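You operate a simulated robot arm through the tools that you are given. There is no shell and no other tool. Be economical: measure what you need, move in short steps, check, and stop when the job is done.

You are at the controls of a simulated robot arm. One attempt, no reset.

## Task
Fill the yellow tray with mix and level it with the wooden board.
Fine: under the MIX hopper, one pull of the cream lever; carriage back at LOAD; put the board back.

It is judged by the outcome, as a careful person would: the job done as asked, and still so three seconds after it is handed in. It fails if anything else is knocked over, pushed out of place, dropped, spilled or broken.

## Robot
A 7-joint arm with a fingered hand on a trunk, on a base that drives. Base frame: it is fixed to the floor where the robot stands at the start and does not move with it; the origin is under the middle of the robot, x ahead of it, y to its left, z up; the surface under the hand at the start is at about z = 0.8. Readings come in m, rad, newtons and seconds.
With the tool pointing down near the work surface it reaches from about 0.34 to 0.76 m from the robot's upright axis, wherever it stands. Its first joint turns from -2.897 to 2.897 rad. Places, roughly: carriage bed [0.7, -0.6, 0.8]; cream lever [0.7, 0.1, 1]; tray carriage [0.7, -0.6, 0.8]. Payload 4 kg.
Tool frame: the origin (TCP) lies between the finger pads and is the grasp point; the fingertips stand 0.026 m ahead of it; z points along the fingers, y is the line along which they close. Largest opening 0.132 m; the body of the gripper starts 0.073 m behind the TCP. The gripper is a hand of 4 fingers: y runs from the thumb to the fingers, the wrist lies at [0, 0, -0.239] in the tool frame.
Orientation is that of the tool frame in the base frame, as [roll, pitch, yaw] about the fixed x, y, z axes, in that order (R = Rz(yaw) Ry(pitch) Rx(roll)). With the fingers straight down and closing along the base's y, the tool's x points along the base's -x, its y along +y and its z along -z.

## Interface
- The arm moves only by the tool arm_command. Its argument "series" is a list of rows, each an object (a shift or turn left out is 0) with "rot": the turn, a rotation vector about the tool's x, y, z in rad, a list of three; "offset": the shift along the tool's x, y, z in m, a list of three. In form: [{"rot": [rx, ry, rz], "offset": [x, y, z]}, ...]. A call has 1 to 20 rows; each row is the pose to reach, as a shift and turn from the pose commanded when the call began, along the tool's axes at that moment. A row lasts 0.2 s, in which the tool goes at most 0.05 m and 0.15 rad; a call with a longer step from one row to the next is refused whole. Where a pose cannot be reached the arm comes as near as it can. A force on the tool above 50 N (or 10 N above the force at the start of the call, whichever is more), or a blocked arm, ends the call early, and 0.2 s more pass. In this call time passes only in rows, and 0.2 s behind the last. It gives the time, the measured TCP pose, the force on the tool (base axes), the opening and the grip force at its end, in the units of the frame above (readings bear some noise), with the torque about the TCP (base axes, N m) and any sound that the robot's microphone picked up.
- Cameras (640 x 400 px; columns grow to the right, rows downward): "scene" is now at [0.0281, 0.1085, 1.5399]; the picture's right is [-0.42, -0.91, 0.00], its down [-0.58, 0.27, -0.77] and it looks along [0.70, -0.33, -0.64] (base axes); focal length 292 px, centre (320, 200). "wrist" rides on the gripper at [0.068, 0.002, -0.097] in the tool frame; the picture's right is [-0.03, 1.00, 0.00], its down [-0.82, -0.02, -0.58] and it looks along [-0.58, -0.01, 0.82] (tool axes); focal length 270 px, centre (320, 200). There is no depth. A picture from a camera that has moved, and an enlarged one, comes with that camera's place and axes in the base frame and with its lens. The place of the scene camera against the robot may be out by one fixed shift of up to 0.025 m in any direction.
- capture(camera): a new picture of that camera. It takes no simulated time.
- raise_lower(by): slides the trunk up (or, below 0, down) by that many m; the arm and the scene camera ride with it, the base frame stays. It gives what a move gives, with no picture.
- base_move(legs): drives the robot by 1 to 6 legs, each [ahead, turn to the left] in m and rad, along the robot's own axes; the way and the turn of a leg run together, so that a leg with both is an arc; at most 1.5 m and 3.142 rad a leg. The arm and the cameras ride along, it lands a little off, and it stops where it bumps. It gives what a move gives.
- curl_fingers(finger1, finger2, finger3, thumb_bend): sets how far each is bent, from 0 (flat) to 100 (curled in); at 30 the hand is open as for a grip, at 70 the pads meet at the TCP. One left out holds its place. A second passes; each finger stops where it meets its share of the squeeze, and holds until it gets a number again. It is the only way to open and close the hand. It gives what a move gives, with no picture; readings hold the bend of each and the force on the fingers (four entries, about 0 where the hand has none), thumb and palm.
- turn_head(pan, tilt): turns the head with the scene camera to pan (to the left, within 2.705 rad either way) and tilt (down, from -0.506 to 1.204), counted from straight ahead of the robot. It gives what a move gives.
- zoom(camera, box): a new picture of the part [left, top, right, bottom] of that camera's present view, enlarged. It takes no simulated time.
- sign_off(): hands the job in; it is judged then, once.

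Work in short steps. Places have to be worked out from the pictures, the camera data and where the tool is seen: move nearer, look again, correct. Check each grasp and each placing, and mend what went wrong. You have 120 turns and 82 pictures in all, those below and enlarged ones among them. Open the gripper and draw the arm clear of the work before you hand the job in, unless the task says otherwise; then end with one line.

The tools are called after ">>>" as a command line: name --argument value ..., lists and objects as JSON in quotes. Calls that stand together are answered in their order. arm_command: Moves the arm, as the interface text tells. Its arguments: {"type":"object","properties":{"series":{"type":"array","items":{"type":"object","properties":{"rot":{"type":"array","items":{"type":"number"}},"offset":{"type":"array","items":{"type":"number"}}}}}},"required":["series"]} The other tools are called the same way: raise_lower (by) slides the trunk up or down; curl_fingers (finger1, finger2, finger3, thumb_bend) moves the fingers one by one; base_move (legs) drives the base; turn_head (pan, tilt) turns the head that bears the scene camera; capture (camera) takes a picture; zoom (camera, box) takes an enlarged picture of a part of a camera's view; sign_off () hands the job in.

At the start:

```text
time: 0.0
eef_pos: [0.4891, 0.0203, 1.3028]
tool_rot: [3.142, 0.001, -3.14]
wrist_force: [0.0, 0.4, -0.3]
moment: [-0.01, -0.03, -0.01]
gripper_width: 0.1318
gripper_force: 0.0
shape: jaw
bend: [30.0, 30.0, 30.0, 30.0]
finger forces: [0.1, 0.0, 0.0, 0.0, 0.1, 0.0]
trunk travel left (down, up): [-0.5, 0.09]
robot x, y, heading: [-0.0015, 0.0019, -0.002]
head pan, tilt: [-0.436, 0.691]
```

scene: 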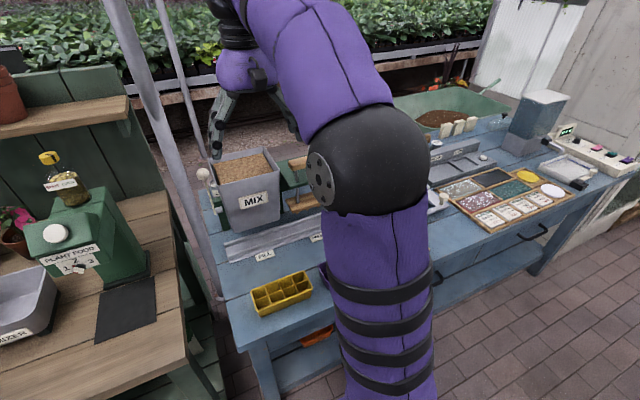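
wrist: 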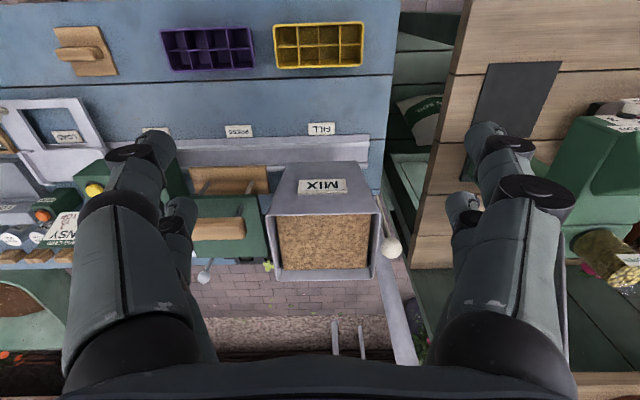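

The first views show the hopper, tray, rail and carriage; the arm blocks much of the scene view. I'll take enlarged wrist views to locate things.

>>> zoom --camera "wrist" --box '[0, 0, 400, 250]'

>>> turn_head --pan -0.8 --tilt 0.75

>>> capture --camera "scene"

```text
1.60 times, centred on (200, 125) of wrist
camera zoom: at [0.4219, 0.0208, 1.3985], right [0.03, 1.0, 0.0], down [0.82, -0.02, 0.58], along [0.58, -0.01, -0.82], focal length 432 px, centre (512, 320)
```

zoom: 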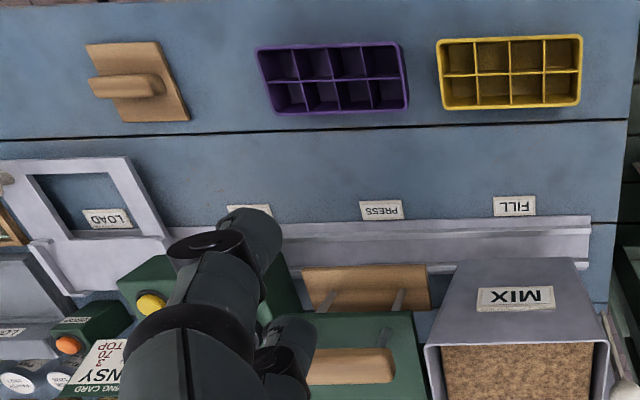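

```text
time: 0.8
eef_pos: [0.4885, 0.0183, 1.3031]
tool_rot: [-3.141, 0.0, -3.14]
wrist_force: [0.5, -0.1, -0.5]
moment: [-0.03, 0.02, -0.02]
gripper_width: 0.132
gripper_force: 0.1
shape: jaw
bend: [30.0, 30.0, 30.0, 30.0]
finger forces: [0.0, 0.1, 0.0, 0.0, 0.0, 0.0]
trunk travel left (down, up): [-0.5, 0.09]
robot x, y, heading: [-0.0007, -0.0017, 0.001]
head pan, tilt: [-0.799, 0.75]
```

```text
78 pictures are left
camera scene: at [0.0086, 0.0852, 1.5349], right [-0.72, -0.7, 0.0], down [-0.48, 0.49, -0.73], along [0.51, -0.52, -0.68], focal length 292 px, centre (320, 200)
```

scene: 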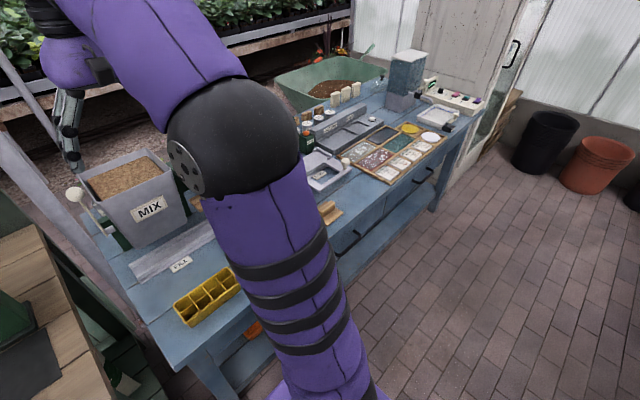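

Yellow tray is at about (0.477, 0.02), the board at about (0.47, -0.42), the carriage at about (0.7, -0.6). I'll drive sideways to about y = -0.3 to see and reach both ends.

>>> base_move --legs '[[0, -1.5708], [0.32, 0], [0, 1.5708]]'

>>> capture --camera "wrist"

>>> turn_head --pan -0.1 --tilt 0.75

>>> capture --camera "scene"

```text
time: 11.6
eef_pos: [0.4836, -0.2827, 1.3025]
tool_rot: [3.141, 0.001, -3.109]
wrist_force: [0.4, -0.8, 0.4]
moment: [-0.01, 0.0, -0.02]
gripper_width: 0.132
gripper_force: 0.0
shape: jaw
bend: [30.0, 30.0, 30.0, 30.0]
finger forces: [0.0, 0.1, 0.0, 0.0, 0.1, 0.0]
trunk travel left (down, up): [-0.5, 0.09]
robot x, y, heading: [-0.0046, -0.3205, 0.034]
head pan, tilt: [-0.799, 0.75]
```

```text
77 pictures are left
camera wrist: at [0.4166, -0.2841, 1.3985], right [-0.01, 1.0, 0.0], down [0.82, 0.01, 0.58], along [0.58, 0.0, -0.82], focal length 270 px, centre (320, 200)
```

wrist: 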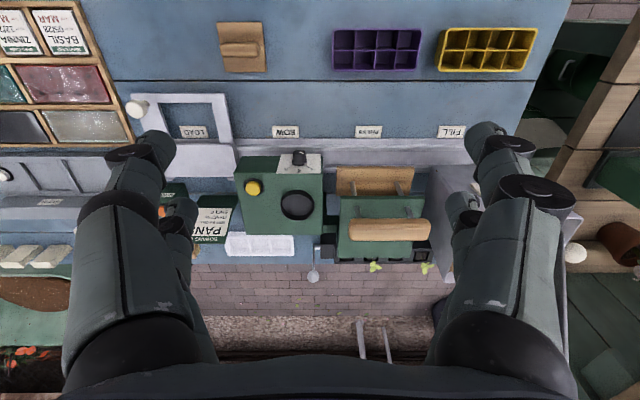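

```text
time: 12.7
eef_pos: [0.4832, -0.2832, 1.3023]
tool_rot: [3.14, 0.001, -3.11]
wrist_force: [-0.6, -0.1, 0.0]
moment: [0.01, -0.03, -0.01]
gripper_width: 0.1319
gripper_force: 0.1
shape: jaw
bend: [30.0, 30.0, 30.0, 30.0]
finger forces: [0.1, 0.0, 0.0, 0.0, 0.1, 0.0]
trunk travel left (down, up): [-0.5, 0.09]
robot x, y, heading: [0.0012, -0.3187, 0.034]
head pan, tilt: [-0.099, 0.75]
```

```text
76 pictures are left
camera scene: at [0.0241, -0.1815, 1.5349], right [-0.07, -1.0, 0.0], down [-0.68, 0.05, -0.73], along [0.73, -0.05, -0.68], focal length 292 px, centre (320, 200)
```

scene: 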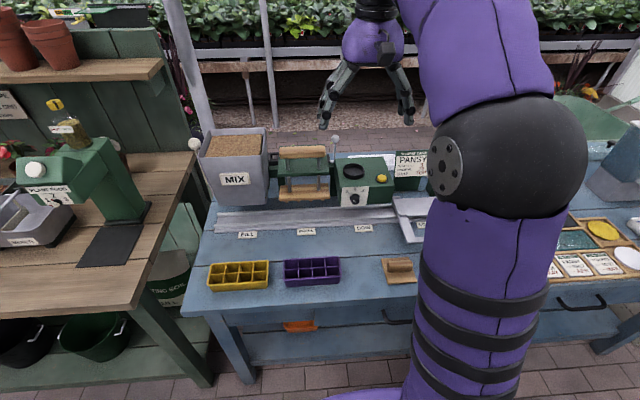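

The layout is clear: FILL/PRESS/SOW/LOAD stations along the rail. I'll zoom on the carriage, hopper and board.

>>> zoom --camera "wrist" --box '[110, 10, 302, 190]'

>>> zoom --camera "scene" --box '[180, 110, 340, 300]'

>>> zoom --camera "scene" --box '[330, 130, 450, 300]'

```text
2.22 times, centred on (206, 100) of wrist
camera zoom: at [0.4166, -0.2841, 1.3985], right [-0.01, 1.0, 0.0], down [0.82, 0.01, 0.58], along [0.58, 0.0, -0.82], focal length 601 px, centre (573, 422)
```

zoom: 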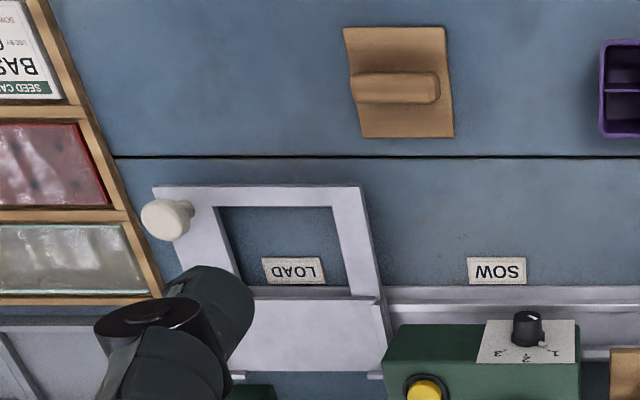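

```text
2.11 times, centred on (260, 205) of scene
camera zoom: at [0.0241, -0.1815, 1.5349], right [-0.07, -1.0, 0.0], down [-0.68, 0.05, -0.73], along [0.73, -0.05, -0.68], focal length 616 px, centre (446, 190)
```

zoom: 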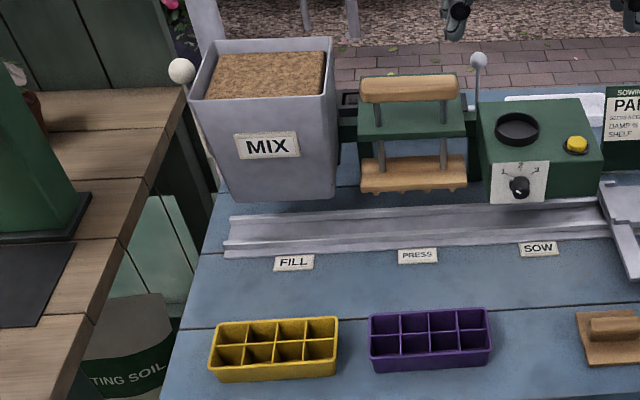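

```text
2.35 times, centred on (390, 215) of scene
camera zoom: at [0.0241, -0.1815, 1.5349], right [-0.07, -1.0, 0.0], down [-0.68, 0.05, -0.73], along [0.73, -0.05, -0.68], focal length 688 px, centre (155, 165)
```

zoom: 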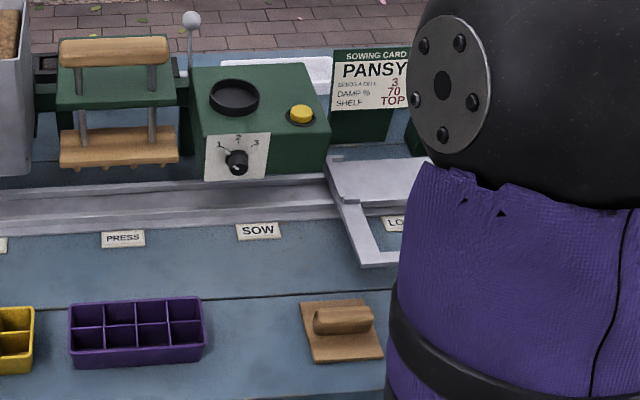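

The bed seems to be the plate behind the frame on the rail. I'll bring the wrist camera over the carriage for a closer look.

>>> arm_command --series '[{"offset": [0.003, -0.035, 0.028], "rot": [0, 0, 0.03]}, {"offset": [0.005, -0.07, 0.055], "rot": [0, 0, 0.03]}, {"offset": [0.008, -0.105, 0.083], "rot": [0, 0, 0.03]}, {"offset": [0.01, -0.14, 0.11], "rot": [0, 0, 0.03]}, {"offset": [0.013, -0.175, 0.138], "rot": [0, 0, 0.03]}, {"offset": [0.015, -0.21, 0.165], "rot": [0, 0, 0.03]}, {"offset": [0.018, -0.245, 0.193], "rot": [0, 0, 0.03]}, {"offset": [0.02, -0.28, 0.22], "rot": [0, 0, 0.03]}, {"offset": [0.023, -0.317, 0.25], "rot": [0, 0, 0.03]}]'

>>> capture --camera "wrist"

>>> turn_head --pan -0.7 --tilt 0.75

>>> capture --camera "scene"

```text
time: 14.7
eef_pos: [0.469, -0.6004, 1.0525]
tool_rot: [-3.141, 0.0, -3.14]
wrist_force: [0.1, 0.3, 0.6]
moment: [0.0, 0.0, -0.02]
gripper_width: 0.1321
gripper_force: 0.1
shape: jaw
bend: [30.0, 30.0, 30.0, 30.0]
finger forces: [0.0, 0.0, 0.0, 0.0, 0.1, 0.1]
trunk travel left (down, up): [-0.5, 0.09]
robot x, y, heading: [-0.0038, -0.3173, 0.033]
head pan, tilt: [-0.099, 0.75]
```

```text
72 pictures are left
camera wrist: at [0.4022, -0.5987, 1.1486], right [0.02, 1.0, 0.0], down [0.82, -0.02, 0.58], along [0.58, -0.01, -0.82], focal length 270 px, centre (320, 200)
```

wrist: 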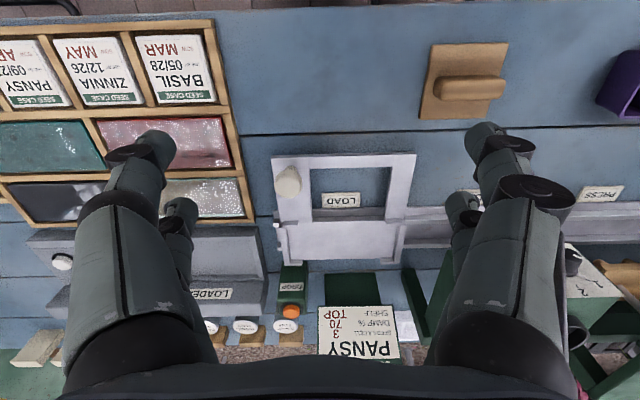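

```text
time: 15.7
eef_pos: [0.4696, -0.598, 1.0534]
tool_rot: [3.142, 0.0, -3.141]
wrist_force: [-0.5, 0.6, 0.1]
moment: [0.0, -0.05, -0.02]
gripper_width: 0.1319
gripper_force: 0.1
shape: jaw
bend: [30.0, 30.0, 30.0, 30.0]
finger forces: [0.0, 0.0, 0.0, 0.1, 0.0, 0.1]
trunk travel left (down, up): [-0.5, 0.09]
robot x, y, heading: [-0.0027, -0.3179, 0.036]
head pan, tilt: [-0.7, 0.75]
```

```text
71 pictures are left
camera scene: at [0.0065, -0.2272, 1.5349], right [-0.62, -0.79, 0.0], down [-0.54, 0.42, -0.73], along [0.57, -0.45, -0.68], focal length 292 px, centre (320, 200)
```

scene: 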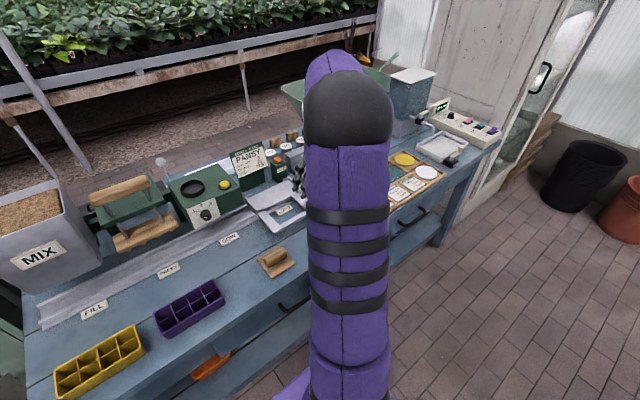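

>>> zoom --camera "wrist" --box '[240, 130, 440, 280]'

>>> zoom --camera "scene" --box '[220, 140, 330, 290]'

```text
2.67 times, centred on (340, 205) of wrist
camera zoom: at [0.4022, -0.5976, 1.1493], right [0.02, 1.0, 0.0], down [0.82, -0.02, 0.58], along [0.58, -0.01, -0.82], focal length 721 px, centre (267, 187)
```

zoom: 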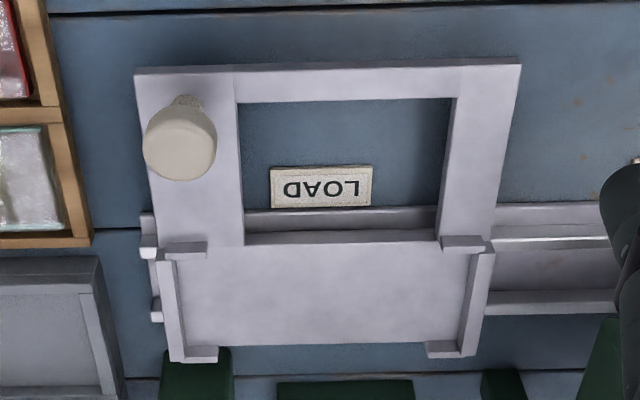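

```text
2.67 times, centred on (275, 215) of scene
camera zoom: at [0.0065, -0.2272, 1.5349], right [-0.62, -0.79, 0.0], down [-0.54, 0.42, -0.73], along [0.57, -0.45, -0.68], focal length 780 px, centre (440, 160)
```

zoom: 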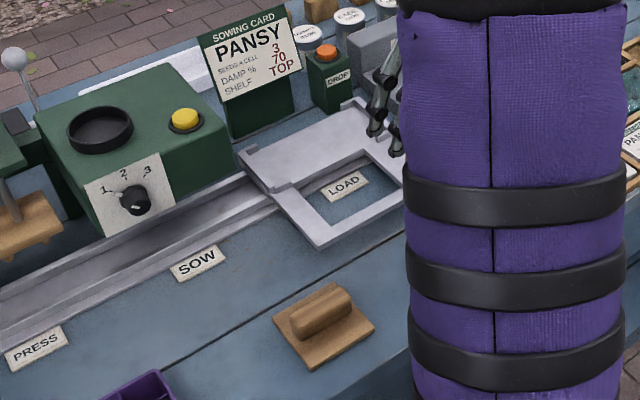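

Bed pocket: roughly x 0.67–0.76, y −0.66…−0.48, lip z≈0.837; carriage knob at about (0.578,−0.641,0.866). I'll bring the base slightly closer to the bench for reach.

>>> base_move --legs '[[0.08, 0.0]]'

```text
time: 16.7
eef_pos: [0.5499, -0.5971, 1.0527]
tool_rot: [-3.141, 0.0, -3.139]
wrist_force: [0.6, -1.0, -0.5]
moment: [-0.05, 0.02, 0.01]
gripper_width: 0.1321
gripper_force: 0.1
shape: jaw
bend: [30.0, 30.0, 30.0, 30.0]
finger forces: [0.0, 0.0, 0.0, 0.0, 0.0, 0.1]
trunk travel left (down, up): [-0.5, 0.09]
robot x, y, heading: [0.0763, -0.3133, 0.03]
head pan, tilt: [-0.7, 0.75]
```

Moved to x≈0.076. Now swing over near the yellow tray, turning the hand 90° to grip across its short side.

>>> arm_command --series '[{"offset": [0.006, 0.0456, 0.004], "rot": [0, 0, -0.131]}, {"offset": [0.012, 0.0912, 0.008], "rot": [0, 0, -0.262]}, {"offset": [0.018, 0.1368, 0.0125], "rot": [0, 0, -0.393]}, {"offset": [0.024, 0.182, 0.0167], "rot": [0, 0, -0.524]}, {"offset": [0.03, 0.228, 0.021], "rot": [0, 0, -0.654]}, {"offset": [0.036, 0.2735, 0.025], "rot": [0, 0, -0.785]}, {"offset": [0.042, 0.319, 0.029], "rot": [0, 0, -0.916]}, {"offset": [0.049, 0.3647, 0.033], "rot": [0, 0, -1.047]}, {"offset": [0.055, 0.41, 0.0375], "rot": [0, 0, -1.178]}, {"offset": [0.061, 0.456, 0.042], "rot": [0, 0, -1.309]}, {"offset": [0.067, 0.5014, 0.046], "rot": [0, 0, -1.44]}, {"offset": [0.073, 0.547, 0.05], "rot": [0, 0, -1.571]}]'

>>> capture --camera "wrist"

```text
time: 19.3
eef_pos: [0.4739, -0.0471, 1.0055]
tool_rot: [-3.141, 0.0, -1.565]
wrist_force: [-0.1, 0.3, -1.0]
moment: [0.02, -0.03, 0.02]
gripper_width: 0.1319
gripper_force: 0.1
shape: jaw
bend: [30.0, 30.0, 30.0, 30.0]
finger forces: [0.1, 0.0, 0.1, 0.0, 0.1, 0.1]
trunk travel left (down, up): [-0.5, 0.09]
robot x, y, heading: [0.0796, -0.316, 0.033]
head pan, tilt: [-0.7, 0.75]
```

```text
68 pictures are left
camera wrist: at [0.4745, -0.1155, 1.1002], right [-1.0, 0.02, 0.0], down [0.02, 0.82, 0.58], along [0.01, 0.58, -0.82], focal length 270 px, centre (320, 200)
```

wrist: 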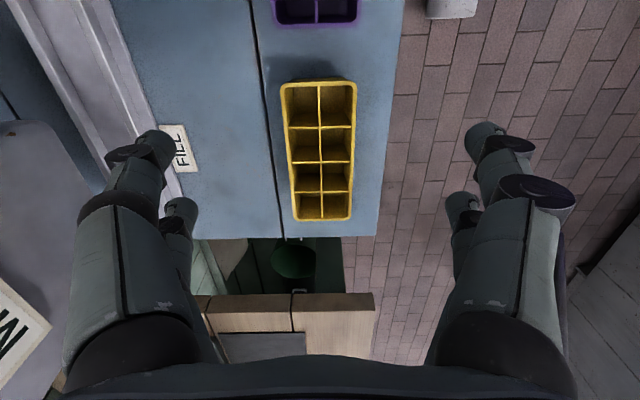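

Tray centre is about (0.4735, 0.018), rim about z 0.845, about 0.07 wide. Moving over it and lowering partway.

>>> arm_command --series '[{"offset": [-0.033, 0, 0.025]}, {"offset": [-0.065, 0, 0.06]}, {"offset": [-0.065, 0, 0.105]}]'

>>> capture --camera "wrist"

>>> turn_head --pan 0.5 --tilt 0.9

>>> capture --camera "scene"

```text
time: 20.1
eef_pos: [0.4724, 0.0181, 0.8966]
tool_rot: [3.142, 0.002, -1.567]
wrist_force: [0.2, -0.3, 0.0]
moment: [0.0, -0.01, 0.0]
gripper_width: 0.1319
gripper_force: 0.0
shape: jaw
bend: [30.0, 30.0, 30.0, 30.0]
finger forces: [0.0, 0.0, 0.0, 0.1, 0.1, 0.0]
trunk travel left (down, up): [-0.5, 0.09]
robot x, y, heading: [0.0734, -0.3138, 0.038]
head pan, tilt: [-0.7, 0.75]
```

```text
67 pictures are left
camera wrist: at [0.473, -0.0507, 0.9931], right [-1.0, 0.02, 0.0], down [0.02, 0.82, 0.58], along [0.01, 0.58, -0.82], focal length 270 px, centre (320, 200)
```

wrist: 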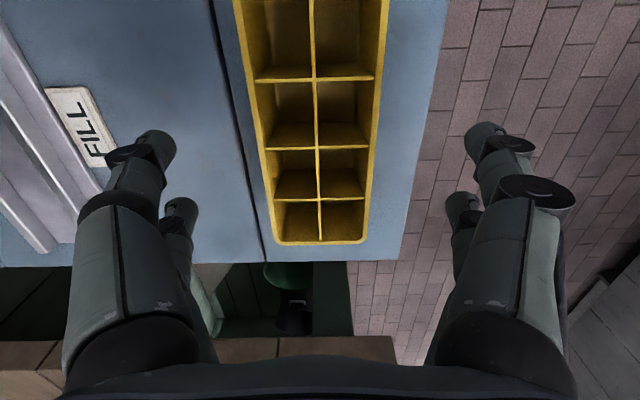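

```text
time: 21.5
eef_pos: [0.4727, 0.0173, 0.8981]
tool_rot: [-3.142, -0.001, -1.57]
wrist_force: [-0.7, 0.3, -0.2]
moment: [0.02, 0.0, -0.02]
gripper_width: 0.1319
gripper_force: 0.0
shape: jaw
bend: [30.0, 30.0, 30.0, 30.0]
finger forces: [0.0, 0.0, 0.0, 0.1, 0.0, 0.0]
trunk travel left (down, up): [-0.5, 0.09]
robot x, y, heading: [0.0733, -0.3149, 0.029]
head pan, tilt: [0.499, 0.901]
```

```text
66 pictures are left
camera scene: at [0.0863, -0.135, 1.5229], right [0.51, -0.86, 0.0], down [-0.68, -0.4, -0.62], along [0.54, 0.31, -0.78], focal length 292 px, centre (320, 200)
```

scene: 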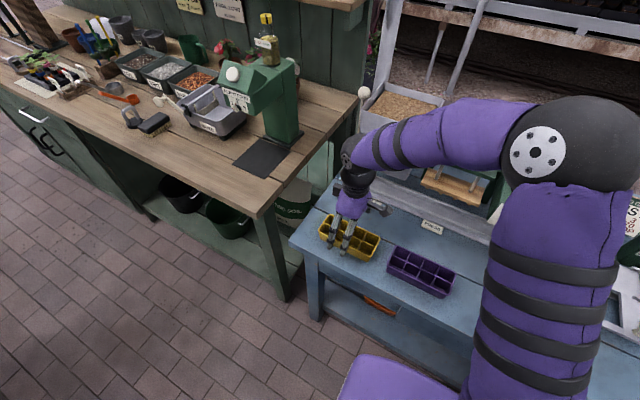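

Aligned over the tray (rim z≈0.84, width ≈0.074). Lowering to z≈0.834 and closing.

>>> arm_command --series '[{"offset": [0, 0, 0.035]}, {"offset": [0, 0, 0.063]}]'

>>> curl_fingers --finger1 58 --finger2 58 --finger3 58 --thumb_bend 58

>>> capture --camera "wrist"

```text
time: 22.1
eef_pos: [0.4737, 0.0177, 0.8361]
tool_rot: [-3.142, 0.002, -1.57]
wrist_force: [-0.4, 0.7, -1.1]
moment: [0.0, 0.02, -0.01]
gripper_width: 0.1316
gripper_force: 0.0
shape: jaw
bend: [30.0, 30.0, 30.0, 30.0]
finger forces: [0.0, 0.0, 0.0, 0.0, 0.1, 0.0]
trunk travel left (down, up): [-0.5, 0.09]
robot x, y, heading: [0.0742, -0.3152, 0.033]
head pan, tilt: [0.499, 0.901]
```

```text
time: 23.1
eef_pos: [0.4742, 0.0174, 0.8356]
tool_rot: [-3.14, 0.001, -1.57]
wrist_force: [0.0, -0.7, -0.4]
moment: [0.02, -0.01, 0.01]
gripper_width: 0.0663
gripper_force: 11.2
shape: fingers
bend: [49.0, 49.0, 50.0, 53.0]
finger forces: [5.7, 5.6, 4.5, 0.0, 6.8, 0.0]
trunk travel left (down, up): [-0.5, 0.09]
robot x, y, heading: [0.0786, -0.3155, 0.028]
head pan, tilt: [0.499, 0.901]
```

```text
65 pictures are left
camera wrist: at [0.475, -0.0512, 0.9316], right [-1.0, 0.02, 0.0], down [0.02, 0.82, 0.58], along [0.01, 0.58, -0.82], focal length 270 px, centre (320, 200)
```

wrist: 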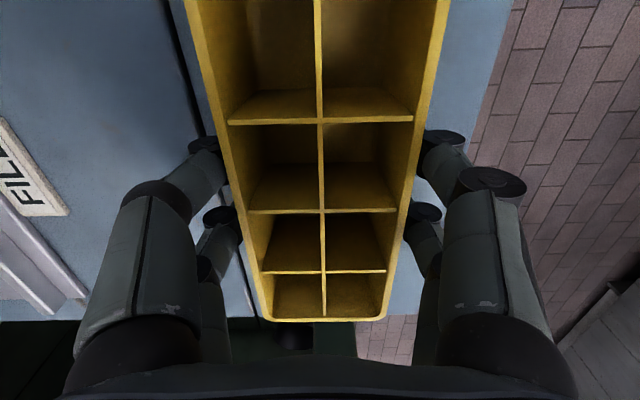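

Firm grip. Lifting.

>>> arm_command --series '[{"offset": [0, 0, -0.03]}, {"offset": [0, 0, -0.07]}, {"offset": [0, 0, -0.1]}]'

>>> capture --camera "wrist"

```text
time: 23.9
eef_pos: [0.4754, 0.0148, 0.9354]
tool_rot: [3.142, 0.001, -1.569]
wrist_force: [0.9, 0.8, -0.5]
moment: [0.01, -0.01, -0.01]
gripper_width: 0.0664
gripper_force: 11.4
shape: fingers
bend: [49.0, 49.0, 50.0, 53.0]
finger forces: [5.7, 5.5, 4.5, 0.1, 6.7, 0.0]
trunk travel left (down, up): [-0.5, 0.09]
robot x, y, heading: [0.0722, -0.3152, 0.035]
head pan, tilt: [0.499, 0.901]
```

```text
64 pictures are left
camera wrist: at [0.4752, -0.0537, 1.0315], right [-1.0, 0.02, 0.0], down [0.02, 0.82, 0.58], along [0.01, 0.58, -0.82], focal length 270 px, centre (320, 200)
```

wrist: 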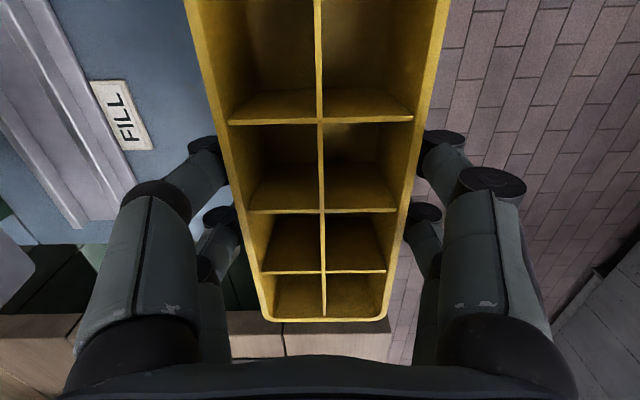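

Tray held level. Moving along the bench front to y≈−0.568 at z≈0.96, still in front of the carriage.

>>> arm_command --series '[{"offset": [0.03, -0.003, -0.01]}, {"offset": [0.075, -0.006, -0.025]}, {"offset": [0.12, -0.01, -0.025]}, {"offset": [0.165, -0.013, -0.025]}, {"offset": [0.21, -0.017, -0.025]}, {"offset": [0.255, -0.02, -0.025]}, {"offset": [0.3, -0.024, -0.025]}, {"offset": [0.345, -0.027, -0.025]}, {"offset": [0.39, -0.03, -0.025]}, {"offset": [0.435, -0.035, -0.025]}, {"offset": [0.48, -0.038, -0.025]}, {"offset": [0.525, -0.041, -0.025]}, {"offset": [0.56, -0.044, -0.025]}, {"offset": [0.583, -0.045, -0.025]}]'

>>> turn_head --pan -0.45 --tilt 0.75

>>> capture --camera "scene"

>>> capture --camera "wrist"

```text
time: 26.9
eef_pos: [0.522, -0.5686, 0.9604]
tool_rot: [-3.141, -0.001, -1.57]
wrist_force: [0.0, 0.9, 0.0]
moment: [0.0, -0.06, -0.02]
gripper_width: 0.0661
gripper_force: 10.7
shape: fingers
bend: [49.0, 49.0, 51.0, 53.0]
finger forces: [5.6, 5.4, 4.4, 0.0, 6.5, 0.0]
trunk travel left (down, up): [-0.5, 0.09]
robot x, y, heading: [0.0744, -0.3158, 0.031]
head pan, tilt: [0.499, 0.901]
```

```text
time: 28.2
eef_pos: [0.5224, -0.5678, 0.9598]
tool_rot: [3.141, 0.001, -1.569]
wrist_force: [0.0, 0.2, 0.4]
moment: [-0.03, -0.01, -0.02]
gripper_width: 0.0656
gripper_force: 10.9
shape: fingers
bend: [49.0, 49.0, 51.0, 53.0]
finger forces: [5.5, 5.4, 4.3, 0.1, 6.5, 0.0]
trunk travel left (down, up): [-0.5, 0.09]
robot x, y, heading: [0.076, -0.3171, 0.036]
head pan, tilt: [-0.45, 0.75]
```

```text
63 pictures are left
camera scene: at [0.097, -0.207, 1.5349], right [-0.4, -0.91, 0.0], down [-0.62, 0.28, -0.73], along [0.67, -0.3, -0.68], focal length 292 px, centre (320, 200)
```

scene: 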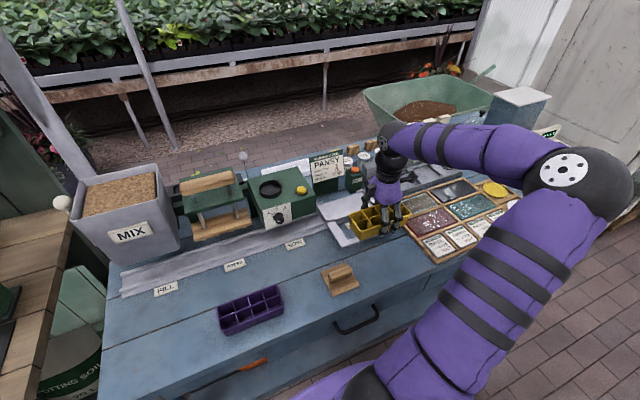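

```text
62 pictures are left
camera wrist: at [0.5223, -0.6357, 1.0563], right [-1.0, 0.02, 0.0], down [0.02, 0.82, 0.58], along [0.01, 0.58, -0.82], focal length 270 px, centre (320, 200)
```

wrist: 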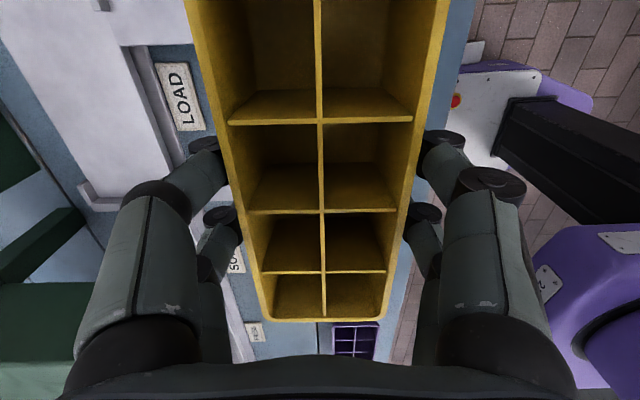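

Approaching view is good. Zoom on the bed's edges before the forward move.

>>> zoom --camera "wrist" --box '[0, 0, 240, 220]'

>>> zoom --camera "scene" --box '[280, 130, 440, 270]'

```text
1.82 times, centred on (120, 110) of wrist
camera zoom: at [0.5223, -0.6357, 1.0563], right [-1.0, 0.02, 0.0], down [0.02, 0.82, 0.58], along [0.01, 0.58, -0.82], focal length 491 px, centre (684, 364)
```

zoom: 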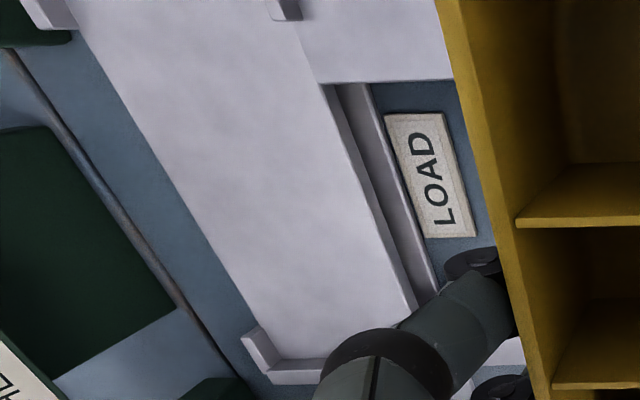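

```text
2.86 times, centred on (360, 200) of scene
camera zoom: at [0.097, -0.207, 1.5349], right [-0.4, -0.91, 0.0], down [-0.62, 0.28, -0.73], along [0.67, -0.3, -0.68], focal length 836 px, centre (206, 200)
```

zoom: 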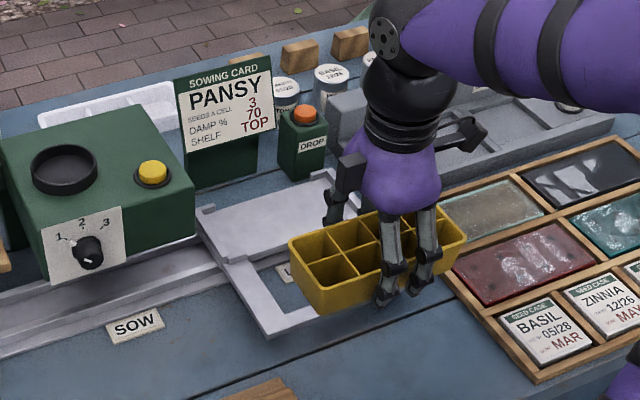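

Pocket estimated at x 0.670–0.750, y −0.656…−0.482, centre (0.710, −0.569); tray sits about 3 mm toward +y in the hand. Moving in above it.

>>> arm_command --series '[{"offset": [0.001, -0.04, 0]}, {"offset": [0.002, -0.085, 0]}, {"offset": [0.003, -0.13, 0]}, {"offset": [0.004, -0.165, 0]}, {"offset": [0.004, -0.188, 0.01]}, {"offset": [0.004, -0.188, 0.05]}]'

>>> capture --camera "wrist"

>>> zoom --camera "scene" --box '[280, 130, 440, 270]'

```text
time: 29.6
eef_pos: [0.7091, -0.57, 0.9099]
tool_rot: [3.14, -0.001, -1.57]
wrist_force: [0.4, 0.4, 0.0]
moment: [-0.01, -0.02, 0.01]
gripper_width: 0.0658
gripper_force: 10.9
shape: fingers
bend: [49.0, 50.0, 51.0, 53.0]
finger forces: [5.4, 5.4, 4.5, 0.1, 6.4, 0.0]
trunk travel left (down, up): [-0.5, 0.09]
robot x, y, heading: [0.0738, -0.3132, 0.037]
head pan, tilt: [-0.45, 0.75]
```

```text
59 pictures are left
camera wrist: at [0.7098, -0.6386, 1.0056], right [-1.0, 0.02, 0.0], down [0.02, 0.82, 0.58], along [0.01, 0.58, -0.82], focal length 270 px, centre (320, 200)
```

wrist: 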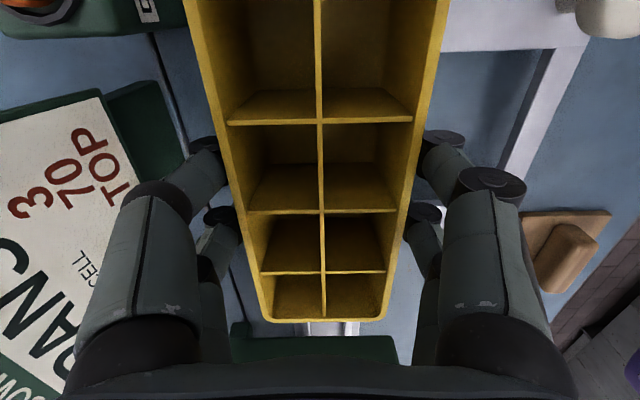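

```text
2.86 times, centred on (360, 200) of scene
camera zoom: at [0.0973, -0.2072, 1.5349], right [-0.41, -0.91, 0.0], down [-0.62, 0.28, -0.73], along [0.67, -0.3, -0.68], focal length 836 px, centre (206, 200)
```

zoom: 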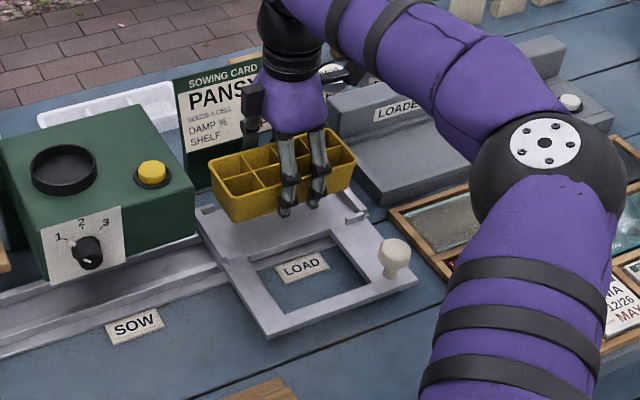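

Well lined up. Lowering until the tray is just above the lips, then look.

>>> arm_command --series '[{"offset": [0, 0, 0.018]}, {"offset": [0, 0, 0.032]}]'

>>> zoom --camera "scene" --box '[310, 150, 410, 240]'

```text
time: 30.2
eef_pos: [0.7092, -0.5716, 0.8781]
tool_rot: [-3.141, 0.001, -1.568]
wrist_force: [0.2, -0.6, -0.7]
moment: [0.0, 0.02, 0.0]
gripper_width: 0.0659
gripper_force: 10.6
shape: fingers
bend: [49.0, 50.0, 51.0, 53.0]
finger forces: [5.3, 5.4, 4.5, 0.0, 6.4, 0.0]
trunk travel left (down, up): [-0.5, 0.09]
robot x, y, heading: [0.0736, -0.3171, 0.034]
head pan, tilt: [-0.45, 0.75]
```

```text
4.44 times, centred on (360, 195) of scene
camera zoom: at [0.0972, -0.2071, 1.5349], right [-0.41, -0.91, 0.0], down [-0.62, 0.28, -0.73], along [0.67, -0.3, -0.68], focal length 1300 px, centre (142, 222)
```

zoom: 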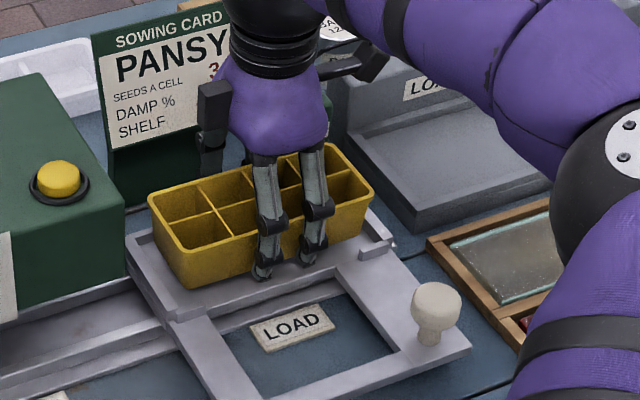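

Aligned over the pocket. Lowering to seat.

>>> arm_command --series '[{"offset": [0, 0, 0.005]}, {"offset": [0, 0, 0.009]}, {"offset": [0, 0, 0.013]}]'

>>> zoom --camera "scene" --box '[310, 150, 410, 240]'

```text
time: 31.0
eef_pos: [0.7089, -0.5721, 0.8657]
tool_rot: [-3.137, -0.001, -1.57]
wrist_force: [0.7, 0.2, 9.7]
moment: [-0.02, 0.04, 0.01]
gripper_width: 0.0656
gripper_force: 12.1
shape: fingers
bend: [50.0, 50.0, 51.0, 53.0]
finger forces: [6.1, 5.9, 4.8, 0.1, 7.0, 0.0]
trunk travel left (down, up): [-0.5, 0.09]
robot x, y, heading: [0.0742, -0.318, 0.028]
head pan, tilt: [-0.45, 0.75]
```

```text
4.44 times, centred on (360, 195) of scene
camera zoom: at [0.0962, -0.2067, 1.5351], right [-0.41, -0.91, 0.0], down [-0.62, 0.28, -0.73], along [0.67, -0.3, -0.68], focal length 1300 px, centre (142, 222)
```

zoom: 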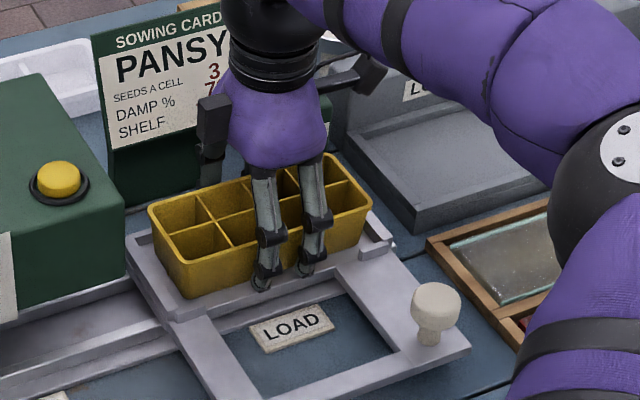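

Contact at the expected seat height. Releasing and inspecting.

>>> curl_fingers --finger1 36 --finger2 36 --finger3 36 --thumb_bend 36

>>> arm_command --series '[{"offset": [0, 0, -0.03]}, {"offset": [0, 0, -0.07]}, {"offset": [0, 0, -0.11]}]'

>>> zoom --camera "scene" --box '[310, 150, 410, 240]'

>>> capture --camera "wrist"

```text
time: 32.0
eef_pos: [0.7085, -0.5717, 0.8651]
tool_rot: [3.141, 0.0, -1.569]
wrist_force: [-0.1, -0.4, -0.1]
moment: [0.0, 0.0, -0.02]
gripper_width: 0.1127
gripper_force: 0.1
shape: fingers
bend: [36.0, 36.0, 36.0, 36.0]
finger forces: [0.0, 0.0, 0.0, 0.0, 0.1, 0.0]
trunk travel left (down, up): [-0.5, 0.09]
robot x, y, heading: [0.0746, -0.3165, 0.029]
head pan, tilt: [-0.45, 0.75]
```

```text
time: 32.8
eef_pos: [0.7078, -0.5704, 0.9722]
tool_rot: [3.141, 0.0, -1.57]
wrist_force: [-0.4, -0.3, -0.3]
moment: [0.0, 0.01, -0.02]
gripper_width: 0.1129
gripper_force: 0.1
shape: fingers
bend: [36.0, 36.0, 36.0, 36.0]
finger forces: [0.0, 0.1, 0.0, 0.0, 0.1, 0.0]
trunk travel left (down, up): [-0.5, 0.09]
robot x, y, heading: [0.0778, -0.3148, 0.04]
head pan, tilt: [-0.45, 0.75]
```

```text
4.44 times, centred on (360, 195) of scene
camera zoom: at [0.0971, -0.2071, 1.5348], right [-0.41, -0.91, 0.0], down [-0.62, 0.28, -0.73], along [0.67, -0.3, -0.68], focal length 1300 px, centre (142, 222)
```

zoom: 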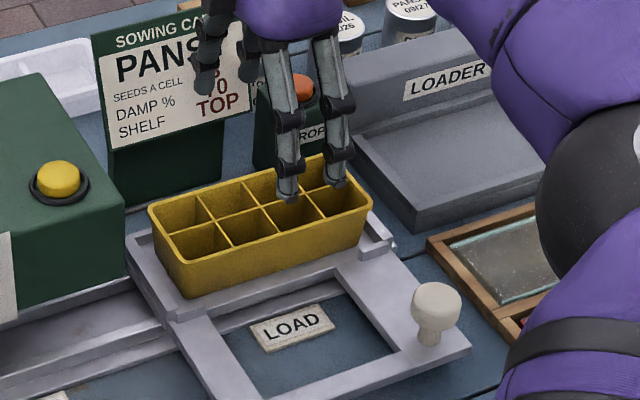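

```text
54 pictures are left
camera wrist: at [0.7084, -0.6392, 1.0684], right [-1.0, 0.02, 0.0], down [0.02, 0.82, 0.58], along [0.01, 0.58, -0.82], focal length 270 px, centre (320, 200)
```

wrist: 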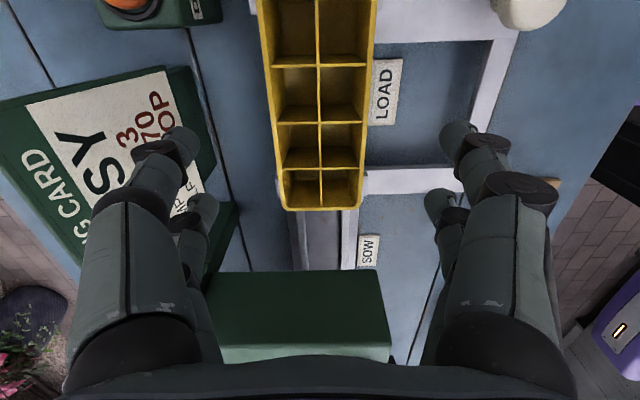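

Tray is seated in the pocket. Next: grip the carriage knob at about (0.578, −0.641, 0.868), closing along y; move above it while turning the hand back.

>>> arm_command --series '[{"offset": [0.006, 0.011, 0], "rot": [0, 0, 0.131]}, {"offset": [0.012, 0.022, 0], "rot": [0, 0, 0.262]}, {"offset": [0.018, 0.033, 0], "rot": [0, 0, 0.393]}, {"offset": [0.024, 0.044, 0], "rot": [0, 0, 0.524]}, {"offset": [0.03, 0.055, 0], "rot": [0, 0, 0.654]}, {"offset": [0.036, 0.066, 0], "rot": [0, 0, 0.785]}, {"offset": [0.042, 0.077, 0], "rot": [0, 0, 0.916]}, {"offset": [0.048, 0.088, 0], "rot": [0, 0, 1.047]}, {"offset": [0.054, 0.099, 0], "rot": [0, 0, 1.178]}, {"offset": [0.06, 0.11, 0], "rot": [0, 0, 1.309]}, {"offset": [0.066, 0.12, 0], "rot": [0, 0, 1.44]}, {"offset": [0.071, 0.13, 0], "rot": [0, 0, 1.571]}]'

>>> capture --camera "wrist"

```text
time: 35.4
eef_pos: [0.5794, -0.6422, 0.9747]
tool_rot: [-3.141, 0.0, 3.14]
wrist_force: [0.1, 0.6, 0.3]
moment: [0.0, -0.01, -0.01]
gripper_width: 0.1128
gripper_force: 0.0
shape: fingers
bend: [36.0, 36.0, 36.0, 36.0]
finger forces: [0.0, 0.0, 0.0, 0.0, 0.0, 0.0]
trunk travel left (down, up): [-0.5, 0.09]
robot x, y, heading: [0.0737, -0.3148, 0.029]
head pan, tilt: [-0.45, 0.75]
```

```text
53 pictures are left
camera wrist: at [0.5124, -0.6415, 1.071], right [0.03, 1.0, 0.0], down [0.82, -0.02, 0.58], along [0.58, -0.01, -0.82], focal length 270 px, centre (320, 200)
```

wrist: 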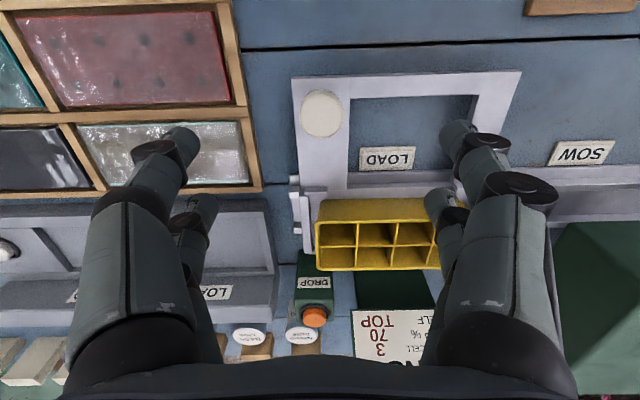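

Knob is right under the hand. Lowering and closing on it.

>>> arm_command --series '[{"offset": [0.003, 0, 0.04]}, {"offset": [0.003, 0, 0.08]}, {"offset": [0.003, 0, 0.103]}]'

>>> curl_fingers --finger1 70 --finger2 70 --finger3 70 --thumb_bend 70

>>> capture --camera "wrist"

```text
time: 36.2
eef_pos: [0.5766, -0.6427, 0.8726]
tool_rot: [3.141, 0.0, -3.14]
wrist_force: [-0.5, 0.5, 0.2]
moment: [-0.01, 0.0, 0.0]
gripper_width: 0.1128
gripper_force: 0.0
shape: fingers
bend: [36.0, 36.0, 36.0, 36.0]
finger forces: [0.0, 0.0, 0.0, 0.0, 0.0, 0.0]
trunk travel left (down, up): [-0.5, 0.09]
robot x, y, heading: [0.0779, -0.3171, 0.029]
head pan, tilt: [-0.45, 0.75]
```

```text
time: 37.2
eef_pos: [0.5769, -0.642, 0.8724]
tool_rot: [-3.141, 0.001, -3.139]
wrist_force: [-0.5, -0.1, -4.4]
moment: [0.02, 0.0, 0.02]
gripper_width: 0.0067
gripper_force: 3.4
shape: fingers
bend: [68.0, 68.0, 68.0, 69.0]
finger forces: [1.5, 2.0, 1.4, 0.2, 1.8, 0.1]
trunk travel left (down, up): [-0.5, 0.09]
robot x, y, heading: [0.0729, -0.3165, 0.033]
head pan, tilt: [-0.45, 0.75]
```

```text
52 pictures are left
camera wrist: at [0.5101, -0.6411, 0.9678], right [0.02, 1.0, 0.0], down [0.82, -0.02, 0.58], along [0.58, -0.01, -0.82], focal length 270 px, centre (320, 200)
```

wrist: 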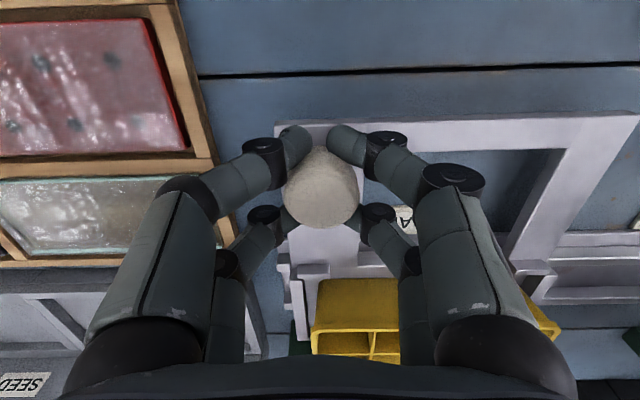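

Fingers cage the knob stem. Sliding the carriage toward +y, first half.

>>> arm_command --series '[{"offset": [0, 0.01, 0]}, {"offset": [0, 0.03, 0]}, {"offset": [0, 0.055, 0]}, {"offset": [0, 0.08, 0]}, {"offset": [0, 0.105, 0]}, {"offset": [0, 0.13, 0]}, {"offset": [0, 0.155, 0]}, {"offset": [0, 0.18, 0]}, {"offset": [0, 0.205, 0]}, {"offset": [0, 0.23, 0]}, {"offset": [0, 0.255, 0]}, {"offset": [0, 0.275, 0]}, {"offset": [0, 0.29, 0]}, {"offset": [0, 0.3, 0]}]'

>>> capture --camera "scene"

```text
time: 40.2
eef_pos: [0.5752, -0.3411, 0.8725]
tool_rot: [3.141, 0.002, -3.141]
wrist_force: [-5.9, -0.8, -5.8]
moment: [0.04, 0.07, -0.02]
gripper_width: 0.0061
gripper_force: 6.3
shape: fingers
bend: [69.0, 69.0, 68.0, 69.0]
finger forces: [3.3, 1.3, 1.5, 0.0, 5.1, 0.0]
trunk travel left (down, up): [-0.5, 0.09]
robot x, y, heading: [0.0758, -0.3154, 0.029]
head pan, tilt: [-0.45, 0.75]
```

```text
51 pictures are left
camera scene: at [0.0967, -0.2071, 1.5348], right [-0.41, -0.91, 0.0], down [-0.62, 0.28, -0.73], along [0.67, -0.3, -0.68], focal length 292 px, centre (320, 200)
```

scene: 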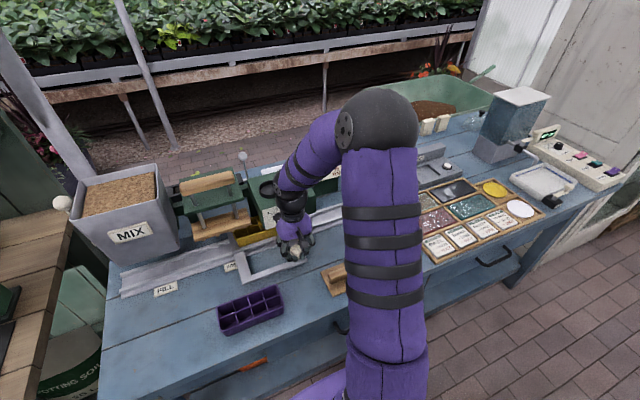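

Carriage slides well. Continuing to FILL with a slight x relief, ending at total travel ≈0.588 m.

>>> arm_command --series '[{"offset": [0.002, 0.01, 0]}, {"offset": [0.002, 0.03, 0]}, {"offset": [0.002, 0.055, 0]}, {"offset": [0.002, 0.08, 0]}, {"offset": [0.002, 0.105, 0]}, {"offset": [0.002, 0.13, 0]}, {"offset": [0.002, 0.155, 0]}, {"offset": [0.002, 0.18, 0]}, {"offset": [0.002, 0.205, 0]}, {"offset": [0.002, 0.23, 0]}, {"offset": [0.002, 0.25, 0]}, {"offset": [0.002, 0.265, 0]}, {"offset": [0.002, 0.278, 0]}, {"offset": [0.002, 0.286, 0]}]'

>>> turn_head --pan 0.15 --tilt 0.75

>>> capture --camera "scene"

>>> capture --camera "wrist"

```text
time: 43.2
eef_pos: [0.5722, -0.0546, 0.872]
tool_rot: [-3.141, -0.002, -3.138]
wrist_force: [-1.6, 3.7, -8.2]
moment: [0.07, 0.04, 0.01]
gripper_width: 0.0059
gripper_force: 5.5
shape: fingers
bend: [68.0, 68.0, 68.0, 69.0]
finger forces: [2.5, 2.8, 2.9, 0.0, 3.5, 0.0]
trunk travel left (down, up): [-0.5, 0.09]
robot x, y, heading: [0.0751, -0.3164, 0.034]
head pan, tilt: [-0.45, 0.75]
```

```text
time: 44.2
eef_pos: [0.5732, -0.0557, 0.8725]
tool_rot: [-3.141, 0.0, -3.14]
wrist_force: [-3.2, 4.6, -7.2]
moment: [0.08, 0.03, -0.01]
gripper_width: 0.0062
gripper_force: 6.5
shape: fingers
bend: [68.0, 67.0, 68.0, 69.0]
finger forces: [3.0, 2.7, 2.3, 0.0, 3.5, 0.1]
trunk travel left (down, up): [-0.5, 0.09]
robot x, y, heading: [0.0731, -0.3133, 0.035]
head pan, tilt: [0.15, 0.75]
```

```text
50 pictures are left
camera scene: at [0.103, -0.1575, 1.5347], right [0.18, -0.98, 0.0], down [-0.67, -0.12, -0.73], along [0.72, 0.13, -0.68], focal length 292 px, centre (320, 200)
```

scene: 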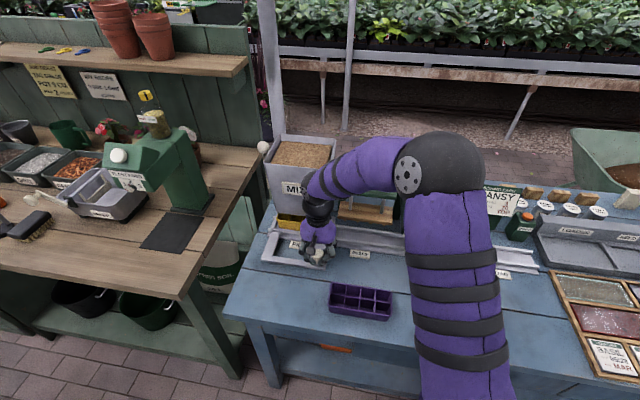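

```text
49 pictures are left
camera wrist: at [0.5066, -0.0546, 0.9685], right [0.02, 1.0, 0.0], down [0.82, -0.02, 0.58], along [0.58, -0.01, -0.82], focal length 270 px, centre (320, 200)
```

wrist: 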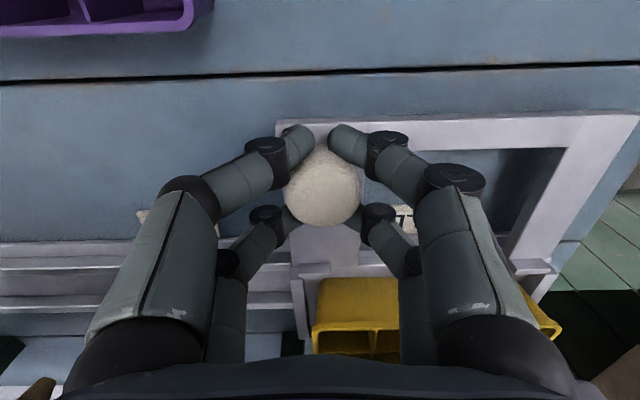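

Carriage relation to the FILL label matches what LOAD showed; a small +y pull suggests a detent. Nudging 4 mm to test.

>>> arm_command --series '[{"offset": [0, 0.002, 0]}, {"offset": [0, 0.004, 0]}]'

>>> zoom --camera "scene" --box '[230, 120, 400, 280]'

```text
time: 44.8
eef_pos: [0.5727, -0.0541, 0.872]
tool_rot: [-3.138, -0.001, -3.14]
wrist_force: [-1.5, 0.2, -6.2]
moment: [0.05, 0.03, 0.04]
gripper_width: 0.0062
gripper_force: 5.3
shape: fingers
bend: [68.0, 68.0, 68.0, 69.0]
finger forces: [2.2, 2.2, 2.9, 0.0, 3.7, 0.0]
trunk travel left (down, up): [-0.5, 0.09]
robot x, y, heading: [0.077, -0.3154, 0.027]
head pan, tilt: [0.15, 0.75]
```

```text
2.50 times, centred on (315, 200) of scene
camera zoom: at [0.103, -0.1579, 1.5348], right [0.18, -0.98, 0.0], down [-0.67, -0.12, -0.73], along [0.72, 0.13, -0.68], focal length 731 px, centre (332, 200)
```

zoom: 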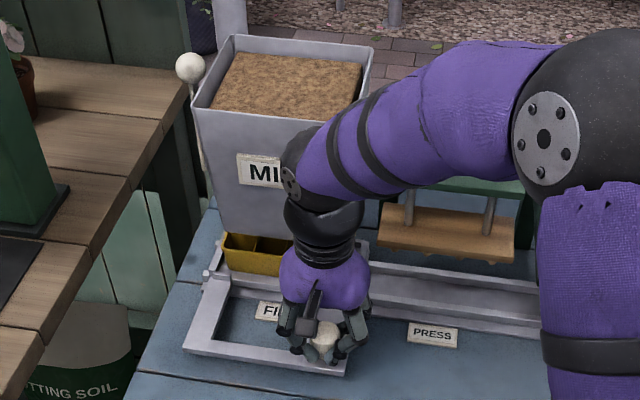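

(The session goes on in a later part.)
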